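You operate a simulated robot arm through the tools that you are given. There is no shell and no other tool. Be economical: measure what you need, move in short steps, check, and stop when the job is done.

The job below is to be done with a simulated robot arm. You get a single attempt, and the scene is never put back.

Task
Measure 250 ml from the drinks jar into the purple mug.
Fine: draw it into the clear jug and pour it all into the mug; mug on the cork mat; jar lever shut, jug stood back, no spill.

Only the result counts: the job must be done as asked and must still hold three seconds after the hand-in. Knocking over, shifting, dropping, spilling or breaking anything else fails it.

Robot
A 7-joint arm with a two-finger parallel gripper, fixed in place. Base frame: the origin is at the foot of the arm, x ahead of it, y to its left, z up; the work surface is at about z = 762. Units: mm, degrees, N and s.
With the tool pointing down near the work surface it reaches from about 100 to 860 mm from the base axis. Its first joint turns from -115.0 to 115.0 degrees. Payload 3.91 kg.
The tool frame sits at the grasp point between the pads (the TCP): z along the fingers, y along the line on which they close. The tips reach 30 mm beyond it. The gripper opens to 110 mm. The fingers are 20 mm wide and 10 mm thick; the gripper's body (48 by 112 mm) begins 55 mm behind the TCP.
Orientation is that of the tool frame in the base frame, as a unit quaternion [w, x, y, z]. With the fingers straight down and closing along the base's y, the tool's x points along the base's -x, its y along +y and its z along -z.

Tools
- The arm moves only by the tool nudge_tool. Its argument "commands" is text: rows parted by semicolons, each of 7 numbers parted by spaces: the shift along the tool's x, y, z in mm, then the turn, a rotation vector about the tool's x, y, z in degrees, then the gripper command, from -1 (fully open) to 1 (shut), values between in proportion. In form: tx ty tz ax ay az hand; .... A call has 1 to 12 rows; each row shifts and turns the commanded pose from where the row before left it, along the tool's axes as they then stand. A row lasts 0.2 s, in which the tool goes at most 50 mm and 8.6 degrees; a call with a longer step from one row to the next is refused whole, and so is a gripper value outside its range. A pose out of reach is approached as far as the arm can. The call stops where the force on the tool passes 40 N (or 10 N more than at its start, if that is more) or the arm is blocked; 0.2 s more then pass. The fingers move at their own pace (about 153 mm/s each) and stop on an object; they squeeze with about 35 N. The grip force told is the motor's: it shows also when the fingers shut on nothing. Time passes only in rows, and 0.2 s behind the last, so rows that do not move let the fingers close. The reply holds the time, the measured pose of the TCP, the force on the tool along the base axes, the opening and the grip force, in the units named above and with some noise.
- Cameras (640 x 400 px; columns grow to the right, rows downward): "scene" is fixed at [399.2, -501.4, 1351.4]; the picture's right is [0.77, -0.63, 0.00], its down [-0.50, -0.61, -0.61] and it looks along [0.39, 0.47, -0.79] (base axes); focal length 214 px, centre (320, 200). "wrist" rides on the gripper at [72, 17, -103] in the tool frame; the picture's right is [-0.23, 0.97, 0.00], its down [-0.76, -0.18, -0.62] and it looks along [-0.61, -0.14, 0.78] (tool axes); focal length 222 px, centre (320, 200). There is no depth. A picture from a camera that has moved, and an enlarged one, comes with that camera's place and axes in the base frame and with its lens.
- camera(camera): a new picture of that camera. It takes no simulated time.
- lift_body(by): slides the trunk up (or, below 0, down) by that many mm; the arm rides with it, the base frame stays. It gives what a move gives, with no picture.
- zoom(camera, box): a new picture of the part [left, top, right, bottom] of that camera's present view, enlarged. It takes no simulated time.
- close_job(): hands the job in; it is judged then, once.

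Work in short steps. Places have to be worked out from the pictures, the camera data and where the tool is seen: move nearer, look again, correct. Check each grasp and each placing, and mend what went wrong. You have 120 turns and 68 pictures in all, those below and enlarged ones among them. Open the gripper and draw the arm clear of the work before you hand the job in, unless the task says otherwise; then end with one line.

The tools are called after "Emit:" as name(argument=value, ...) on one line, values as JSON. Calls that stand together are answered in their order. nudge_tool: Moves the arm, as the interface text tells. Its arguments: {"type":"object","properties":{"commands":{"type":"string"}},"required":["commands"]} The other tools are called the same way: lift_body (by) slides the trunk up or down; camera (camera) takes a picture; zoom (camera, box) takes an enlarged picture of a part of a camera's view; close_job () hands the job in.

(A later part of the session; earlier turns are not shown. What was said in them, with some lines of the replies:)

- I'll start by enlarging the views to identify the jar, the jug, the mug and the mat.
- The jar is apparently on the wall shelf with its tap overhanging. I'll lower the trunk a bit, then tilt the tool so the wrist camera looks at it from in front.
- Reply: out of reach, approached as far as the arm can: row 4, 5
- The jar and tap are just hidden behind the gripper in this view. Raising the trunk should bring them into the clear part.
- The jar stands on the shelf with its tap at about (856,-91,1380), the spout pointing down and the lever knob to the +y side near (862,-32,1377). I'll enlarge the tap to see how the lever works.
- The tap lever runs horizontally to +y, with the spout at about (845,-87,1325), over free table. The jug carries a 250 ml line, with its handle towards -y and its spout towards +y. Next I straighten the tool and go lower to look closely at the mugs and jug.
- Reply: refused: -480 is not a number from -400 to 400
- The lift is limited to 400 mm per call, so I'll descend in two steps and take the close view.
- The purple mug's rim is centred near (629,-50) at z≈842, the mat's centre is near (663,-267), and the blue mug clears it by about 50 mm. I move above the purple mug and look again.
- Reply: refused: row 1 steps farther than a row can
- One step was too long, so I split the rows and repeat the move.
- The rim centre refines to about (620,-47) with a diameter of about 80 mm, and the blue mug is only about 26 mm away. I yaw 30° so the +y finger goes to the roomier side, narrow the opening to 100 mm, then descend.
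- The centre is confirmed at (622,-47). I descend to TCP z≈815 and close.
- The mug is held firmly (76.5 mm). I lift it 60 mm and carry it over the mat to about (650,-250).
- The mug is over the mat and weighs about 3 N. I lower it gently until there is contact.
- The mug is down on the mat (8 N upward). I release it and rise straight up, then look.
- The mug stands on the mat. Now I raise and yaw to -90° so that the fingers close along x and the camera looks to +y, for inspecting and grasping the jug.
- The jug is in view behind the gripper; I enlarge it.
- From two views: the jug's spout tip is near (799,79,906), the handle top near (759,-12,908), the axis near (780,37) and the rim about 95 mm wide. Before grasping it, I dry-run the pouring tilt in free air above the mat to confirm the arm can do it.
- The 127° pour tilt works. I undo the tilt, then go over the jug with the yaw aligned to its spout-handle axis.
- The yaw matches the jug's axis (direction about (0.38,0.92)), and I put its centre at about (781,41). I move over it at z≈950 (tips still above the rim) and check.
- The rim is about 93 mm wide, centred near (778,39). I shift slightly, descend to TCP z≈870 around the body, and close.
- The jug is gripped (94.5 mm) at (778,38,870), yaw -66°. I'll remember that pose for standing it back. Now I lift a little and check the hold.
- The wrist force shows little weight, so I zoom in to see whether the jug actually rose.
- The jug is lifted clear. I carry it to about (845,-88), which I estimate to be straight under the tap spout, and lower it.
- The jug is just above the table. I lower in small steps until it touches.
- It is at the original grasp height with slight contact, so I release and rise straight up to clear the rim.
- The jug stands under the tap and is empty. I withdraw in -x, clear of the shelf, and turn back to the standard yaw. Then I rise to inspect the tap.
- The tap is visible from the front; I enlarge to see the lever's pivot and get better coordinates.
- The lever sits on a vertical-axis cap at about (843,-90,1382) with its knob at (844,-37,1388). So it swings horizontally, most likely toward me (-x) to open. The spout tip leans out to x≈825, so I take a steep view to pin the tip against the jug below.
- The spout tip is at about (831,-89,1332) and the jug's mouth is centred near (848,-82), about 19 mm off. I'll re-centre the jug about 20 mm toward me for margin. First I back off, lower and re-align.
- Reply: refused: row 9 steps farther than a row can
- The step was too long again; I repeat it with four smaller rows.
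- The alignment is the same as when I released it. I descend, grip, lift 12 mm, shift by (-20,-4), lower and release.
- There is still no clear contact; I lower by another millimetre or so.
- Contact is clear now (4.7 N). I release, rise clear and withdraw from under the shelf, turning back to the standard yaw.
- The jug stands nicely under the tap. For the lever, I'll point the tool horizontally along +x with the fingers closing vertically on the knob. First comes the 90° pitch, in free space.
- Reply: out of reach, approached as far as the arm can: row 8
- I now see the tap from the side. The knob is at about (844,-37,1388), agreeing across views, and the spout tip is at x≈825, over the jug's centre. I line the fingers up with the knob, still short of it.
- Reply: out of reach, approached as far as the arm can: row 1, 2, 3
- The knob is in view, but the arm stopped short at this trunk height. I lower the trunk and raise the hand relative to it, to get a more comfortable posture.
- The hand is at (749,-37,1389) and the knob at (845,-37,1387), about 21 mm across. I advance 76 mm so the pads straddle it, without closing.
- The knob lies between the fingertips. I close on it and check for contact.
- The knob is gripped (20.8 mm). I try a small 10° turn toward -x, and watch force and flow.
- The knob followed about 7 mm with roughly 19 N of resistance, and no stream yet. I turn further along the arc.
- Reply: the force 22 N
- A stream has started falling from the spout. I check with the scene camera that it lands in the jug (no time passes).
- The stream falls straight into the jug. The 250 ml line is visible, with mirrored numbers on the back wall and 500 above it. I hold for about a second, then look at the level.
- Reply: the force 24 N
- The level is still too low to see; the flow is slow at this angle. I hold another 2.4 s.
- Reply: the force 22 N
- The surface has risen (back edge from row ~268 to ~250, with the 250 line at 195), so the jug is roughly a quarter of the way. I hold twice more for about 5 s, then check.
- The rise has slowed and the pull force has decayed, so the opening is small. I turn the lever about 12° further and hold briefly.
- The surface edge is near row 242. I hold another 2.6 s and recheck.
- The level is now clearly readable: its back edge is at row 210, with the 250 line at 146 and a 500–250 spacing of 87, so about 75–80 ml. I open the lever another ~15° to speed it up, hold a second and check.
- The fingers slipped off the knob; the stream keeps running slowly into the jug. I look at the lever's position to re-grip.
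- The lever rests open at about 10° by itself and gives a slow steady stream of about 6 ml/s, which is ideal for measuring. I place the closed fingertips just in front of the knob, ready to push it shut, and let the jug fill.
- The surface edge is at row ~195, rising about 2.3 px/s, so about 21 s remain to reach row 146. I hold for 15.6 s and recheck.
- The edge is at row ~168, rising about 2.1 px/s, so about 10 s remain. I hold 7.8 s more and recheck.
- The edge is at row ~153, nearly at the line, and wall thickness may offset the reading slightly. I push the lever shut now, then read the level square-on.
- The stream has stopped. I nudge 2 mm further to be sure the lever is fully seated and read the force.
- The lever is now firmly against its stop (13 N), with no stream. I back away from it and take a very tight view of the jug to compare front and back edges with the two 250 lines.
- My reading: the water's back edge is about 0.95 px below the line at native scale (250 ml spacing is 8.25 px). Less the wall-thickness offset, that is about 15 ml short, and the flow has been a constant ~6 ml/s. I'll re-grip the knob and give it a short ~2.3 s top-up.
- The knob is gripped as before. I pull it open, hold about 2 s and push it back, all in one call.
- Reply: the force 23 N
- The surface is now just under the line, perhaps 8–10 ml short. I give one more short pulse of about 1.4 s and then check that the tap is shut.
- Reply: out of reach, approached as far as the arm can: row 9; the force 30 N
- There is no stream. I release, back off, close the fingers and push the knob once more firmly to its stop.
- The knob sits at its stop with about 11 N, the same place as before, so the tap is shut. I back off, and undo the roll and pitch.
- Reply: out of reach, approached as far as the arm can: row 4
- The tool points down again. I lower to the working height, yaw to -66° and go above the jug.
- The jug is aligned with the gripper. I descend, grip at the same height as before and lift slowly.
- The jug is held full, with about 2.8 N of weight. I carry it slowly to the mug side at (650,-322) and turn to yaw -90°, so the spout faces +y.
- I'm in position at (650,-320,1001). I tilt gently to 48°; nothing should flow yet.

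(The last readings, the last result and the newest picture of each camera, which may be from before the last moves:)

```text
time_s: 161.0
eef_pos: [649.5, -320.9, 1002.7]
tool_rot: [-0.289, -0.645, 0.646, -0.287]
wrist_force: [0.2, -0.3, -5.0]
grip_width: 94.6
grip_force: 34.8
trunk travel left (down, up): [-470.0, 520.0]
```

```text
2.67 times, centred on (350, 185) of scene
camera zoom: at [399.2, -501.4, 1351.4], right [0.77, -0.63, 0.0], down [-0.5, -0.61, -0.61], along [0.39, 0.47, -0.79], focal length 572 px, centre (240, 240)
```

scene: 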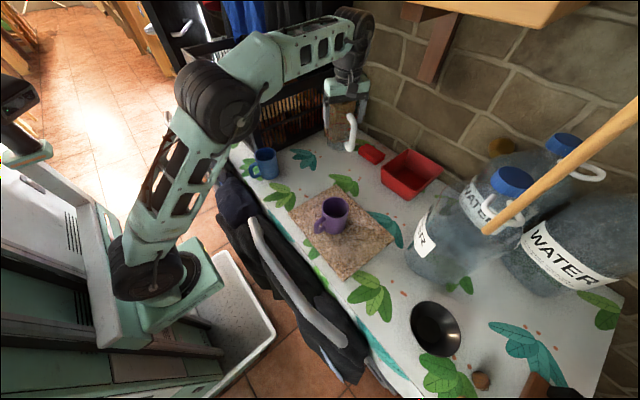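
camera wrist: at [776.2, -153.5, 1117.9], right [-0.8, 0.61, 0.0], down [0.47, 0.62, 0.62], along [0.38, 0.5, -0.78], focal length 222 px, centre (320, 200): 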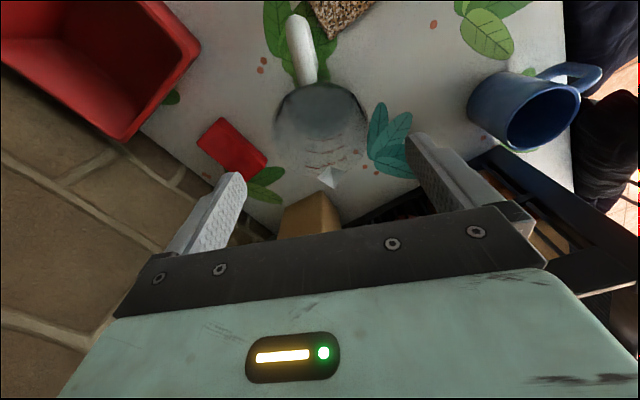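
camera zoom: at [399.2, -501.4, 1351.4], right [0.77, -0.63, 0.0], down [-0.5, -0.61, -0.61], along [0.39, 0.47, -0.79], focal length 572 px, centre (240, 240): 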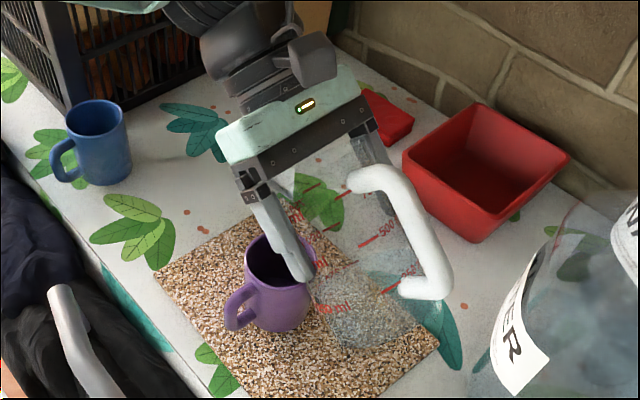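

The tilt is as planned with the spout above the mug and nothing flowing. I descend 80 mm so the lip is about 55 mm above the mug rim.

Emit:
nudge_tool(commands="-14.85 0 13.4 0 0 0 1;-14.85 0 13.4 0 0 0 1;-14.85 0 13.4 0 0 0 1;-14.85 0 13.4 0 0 0 1;0 0 0 0 0 0 1")

Emit:
zoom(camera="wrist", box=[220, 60, 420, 220])

```text
time_s: 162.2
eef_pos: [648.8, -321.3, 920.9]
tool_rot: [-0.288, -0.646, 0.646, -0.286]
wrist_force: [-1.7, 0.4, -4.0]
grip_width: 94.2
grip_force: 35.1
trunk travel left (down, up): [-470.0, 520.0]
```

```text
2.50 times, centred on (320, 140) of wrist
camera zoom: at [631.9, -291.8, 1043.8], right [-0.97, 0.15, -0.17], down [0.18, 0.97, -0.15], along [0.14, -0.18, -0.97], focal length 555 px, centre (320, 350)
```

zoom: 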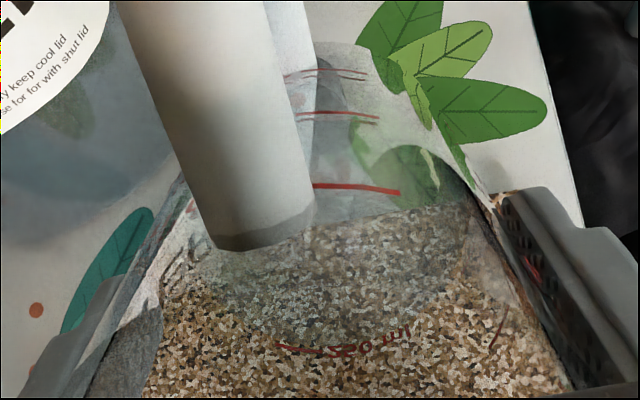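

I begin the pour, rotating slowly about the spout tip at 2° per row to about 72°, then look.

Emit:
nudge_tool(commands="1.29 0 -1.94 0 2 0 1;1.29 0 -1.94 0 2 0 1;1.29 0 -1.94 0 2 0 1;1.29 0 -1.94 0 2 0 1;1.29 0 -1.94 0 2 0 1;1.29 0 -1.94 0 2 0 1;1.29 0 -1.94 0 2 0 1;1.29 0 -1.94 0 2 0 1;1.29 0 -1.94 0 2 0 1;1.29 0 -1.94 0 2 0 1")

Emit:
zoom(camera="scene", box=[290, 130, 400, 250])

```text
time_s: 164.4
eef_pos: [648.8, -311.5, 942.8]
tool_rot: [-0.397, -0.586, 0.586, -0.395]
wrist_force: [-0.1, -1.0, -2.9]
grip_width: 94.4
grip_force: 34.7
trunk travel left (down, up): [-470.0, 520.0]
```

```text
3.33 times, centred on (345, 190) of scene
camera zoom: at [399.2, -501.4, 1351.4], right [0.77, -0.63, 0.0], down [-0.5, -0.61, -0.61], along [0.39, 0.47, -0.79], focal length 715 px, centre (237, 233)
```

zoom: 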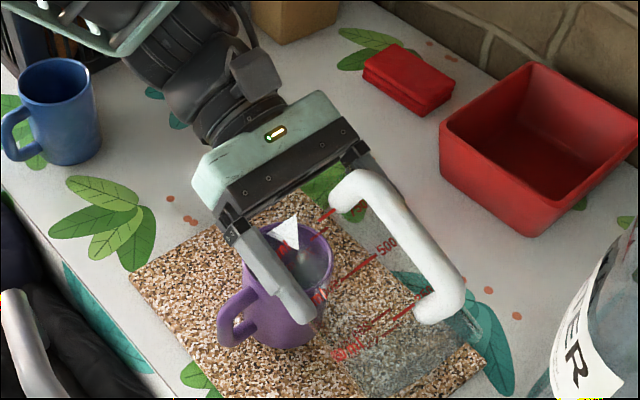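

The spout tip is at about (649,-262), right over the mug's opening. I continue tilting slowly to about 92°.

Emit:
nudge_tool(commands="1.29 0 -1.94 0 2 0 1;1.29 0 -1.94 0 2 0 1;1.29 0 -1.94 0 2 0 1;1.29 0 -1.94 0 2 0 1;1.29 0 -1.94 0 2 0 1;1.29 0 -1.94 0 2 0 1;1.29 0 -1.94 0 2 0 1;1.29 0 -1.94 0 2 0 1;1.29 0 -1.94 0 2 0 1;1.29 0 -1.94 0 2 0 1;0 0 0 0 0 0 1;0 0 0 0 0 0 1")

Emit:
zoom(camera="scene", box=[290, 130, 400, 250])

```text
time_s: 167.0
eef_pos: [650.4, -295.8, 959.4]
tool_rot: [-0.493, -0.508, 0.509, -0.49]
wrist_force: [0.4, 0.1, -1.8]
grip_width: 94.2
grip_force: 35.6
trunk travel left (down, up): [-470.0, 520.0]
```

```text
3.33 times, centred on (345, 190) of scene
camera zoom: at [399.2, -501.4, 1351.4], right [0.77, -0.63, 0.0], down [-0.5, -0.61, -0.61], along [0.39, 0.47, -0.79], focal length 715 px, centre (237, 233)
```

zoom: 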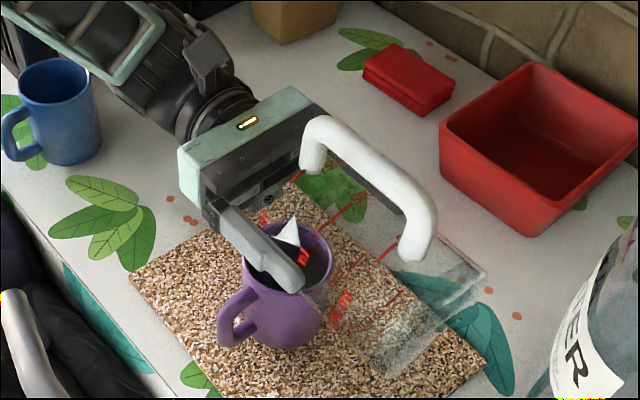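

Most has gone over with no spill visible. I continue to about 116°, rising slightly, and hold to drain.

Emit:
nudge_tool(commands="2.5 0 -1.94 0 2 0 1;2.5 0 -1.94 0 2 0 1;2.5 0 -1.94 0 2 0 1;2.5 0 -1.94 0 2 0 1;2.5 0 -1.94 0 2 0 1;2.5 0 -1.94 0 2 0 1;2.5 0 -1.94 0 2 0 1;2.5 0 -1.94 0 2 0 1;2.5 0 -1.94 0 2 0 1;2.5 0 -1.94 0 2 0 1;2.5 0 -1.94 0 2 0 1;2.5 0 -1.94 0 2 0 1")

Emit:
nudge_tool(commands="2.5 0 -1.94 0 2 0 1;2.5 0 -1.94 0 2 0 1;2.5 0 -1.94 0 2 0 1;0 0 0 0 0 0 1;0 0 0 0 0 0 1;0 0 0 0 0 0 1;0 0 0 0 0 0 1;0 0 0 0 0 0 1;0 0 0 0 0 0 1;0 0 0 0 0 0 1;0 0 0 0 0 0 1;0 0 0 0 0 0 1")

Emit:
zoom(camera="scene", box=[290, 130, 400, 250])

```text
time_s: 169.6
eef_pos: [649.9, -269.1, 986.4]
tool_rot: [0.588, 0.395, -0.396, 0.585]
wrist_force: [-0.5, 0.3, -1.5]
grip_width: 94.1
grip_force: 35.0
trunk travel left (down, up): [-470.0, 520.0]
```

```text
time_s: 172.2
eef_pos: [650.1, -261.1, 988.6]
tool_rot: [0.607, 0.364, -0.364, 0.605]
wrist_force: [0.3, -0.3, -0.9]
grip_width: 94.3
grip_force: 34.8
trunk travel left (down, up): [-470.0, 520.0]
```

```text
3.33 times, centred on (345, 190) of scene
camera zoom: at [399.2, -501.4, 1351.4], right [0.77, -0.63, 0.0], down [-0.5, -0.61, -0.61], along [0.39, 0.47, -0.79], focal length 715 px, centre (237, 233)
```

zoom: 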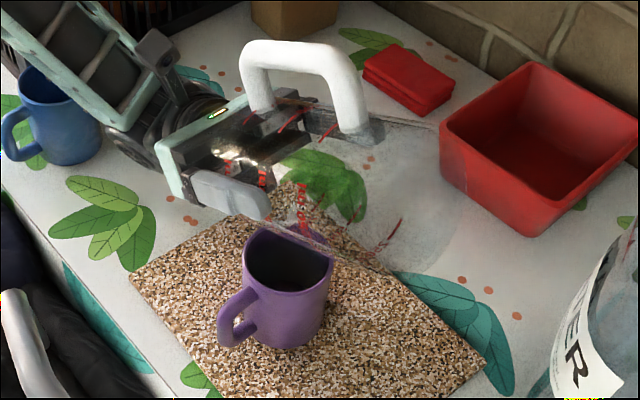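

The jug is drained (weight down to 0.9 N) and the mat looks dry. I rise 60 mm and tilt the jug back upright.

Emit:
nudge_tool(commands="26.5 0 14 0 0 0 1;26.5 0 14 0 0 0 1;0 0 0 0 -8.4 0 1;0 0 0 0 -8.4 0 1;0 0 0 0 -8.4 0 1;0 0 0 0 -8.4 0 1;0 0 0 0 -8.4 0 1;0 0 0 0 -8.4 0 1;0 0 0 0 -8.4 0 1;0 0 0 0 -8.4 0 1;0 0 0 0 -8.4 0 1;0 0 0 0 -8.4 0 1")

Emit:
nudge_tool(commands="0 0 0 0 -8.4 0 1;0 0 0 0 -8.4 0 1;0 0 0 0 -8.4 0 1;0 0 0 0 -8.4 0 1;0 0 0 0 -0.4 0 1;0 0 0 0 0 8 1;0 0 0 0 0 8 1;0 0 0 0 0 8 1;0 0 0 0 0 0 1")

```text
time_s: 174.8
eef_pos: [651.1, -260.7, 1049.7]
tool_rot: [-0.207, -0.676, 0.677, -0.205]
wrist_force: [-0.6, 0.4, -1.4]
grip_width: 94.6
grip_force: 34.9
trunk travel left (down, up): [-470.0, 520.0]
```

```text
time_s: 176.8
eef_pos: [650.2, -261.2, 1051.3]
tool_rot: [-0.001, -0.543, 0.84, 0.001]
wrist_force: [0.3, -1.1, -1.0]
grip_width: 94.1
grip_force: 34.8
trunk travel left (down, up): [-470.0, 520.0]
```

Upright again. I carry the jug back above its original place (778,38).

Emit:
nudge_tool(commands="-40.7 0.6 0 0 0 0 1;-40.7 0.6 0 0 0 0 1;-40.7 0.6 0 0 0 0 1;-40.7 0.6 0 0 0 0 1;-40.7 0.6 0 0 0 0 1;-40.7 0.6 0 0 0 0 1;-40.7 0.6 0 0 0 0 1;-40.5 0.5 0 0 0 0 1;0 0 40 0 0 0 1;0 0 40 0 0 0 1;0 0 40 0 0 0 1;0 0 30 0 0 0 1")

Emit:
nudge_tool(commands="0 0 15 0 0 0 1;0 0 10 0 0 0 1;0 0 4 0 0 0 1;0 0 0 0 0 0 1")

```text
time_s: 179.4
eef_pos: [779.6, 35.2, 900.2]
tool_rot: [0.0, -0.544, 0.839, 0.001]
wrist_force: [-0.3, -0.7, -1.2]
grip_width: 94.3
grip_force: 34.9
trunk travel left (down, up): [-470.0, 520.0]
```

```text
time_s: 180.4
eef_pos: [779.5, 37.7, 869.4]
tool_rot: [-0.001, -0.544, 0.839, 0.0]
wrist_force: [-0.7, 0.5, -0.5]
grip_width: 94.3
grip_force: 34.8
trunk travel left (down, up): [-470.0, 520.0]
```

It is just above the table at the original spot. I lower in small steps to find contact.

Emit:
nudge_tool(commands="0 0 1 0 0 0 1;0 0 0.8 0 0 0 1;0 0 0 0 0 0 1;0 0 0 0 0 0 1")

```text
time_s: 181.4
eef_pos: [778.0, 38.7, 870.2]
tool_rot: [-0.001, -0.543, 0.84, 0.001]
wrist_force: [-0.8, 0.0, 9.4]
grip_width: 94.1
grip_force: 34.7
trunk travel left (down, up): [-470.0, 520.0]
```

Contact is clear (9 N). I release, rise straight up and back away, then check.

Emit:
nudge_tool(commands="0 0 -0.8 0 0 0 1;0 0 0 0 0 0 -1;0 0 0 0 0 0 -1;0 0 -30 0 0 0 -1;0 0 -40 0 0 0 -1;0 0 -45 0 0 0 -1;0 0 -45 0 0 0 -1;0 0 -45 0 0 0 -1;15 33 0 0 0 0 -1;15 33 0 0 0 0 -1;15 33 0 0 0 0 -1;15 33 0 0 0 0 -1")

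Emit:
lift_body(by=250)

Emit:
zoom(camera="scene", box=[230, 90, 430, 270])

```text
time_s: 184.0
eef_pos: [634.1, 36.2, 1073.7]
tool_rot: [-0.002, -0.544, 0.839, 0.0]
wrist_force: [-0.5, -0.3, -0.9]
grip_width: 110.2
grip_force: 0.1
trunk travel left (down, up): [-470.0, 520.0]
```

```text
time_s: 186.6
eef_pos: [634.1, 38.1, 1324.6]
tool_rot: [-0.001, -0.544, 0.839, 0.0]
wrist_force: [0.3, -0.4, -0.8]
grip_width: 110.1
grip_force: 0.0
trunk travel left (down, up): [-720.0, 270.0]
```

```text
2.22 times, centred on (330, 180) of scene
camera zoom: at [399.2, -501.4, 1351.4], right [0.77, -0.63, 0.0], down [-0.5, -0.61, -0.61], along [0.39, 0.47, -0.79], focal length 477 px, centre (298, 244)
```

zoom: 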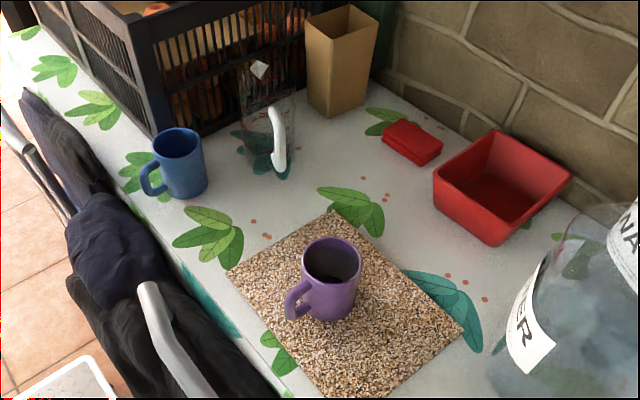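

The jug is back upright where it stood, the purple mug is on the mat, the table is dry with no stream falling, and the gripper is open and clear. I hand the job in.

Emit:
close_job()

```text
The job is handed in.
```

I drew about 250 ml into the clear jug and poured it all into the purple mug on the cork mat. The amount was read by eye against the jug's 250 line, so it could be off by around 10 ml. The jar lever is pushed back to its stop with no stream seen. The jug stands where it was, and I saw no spill.
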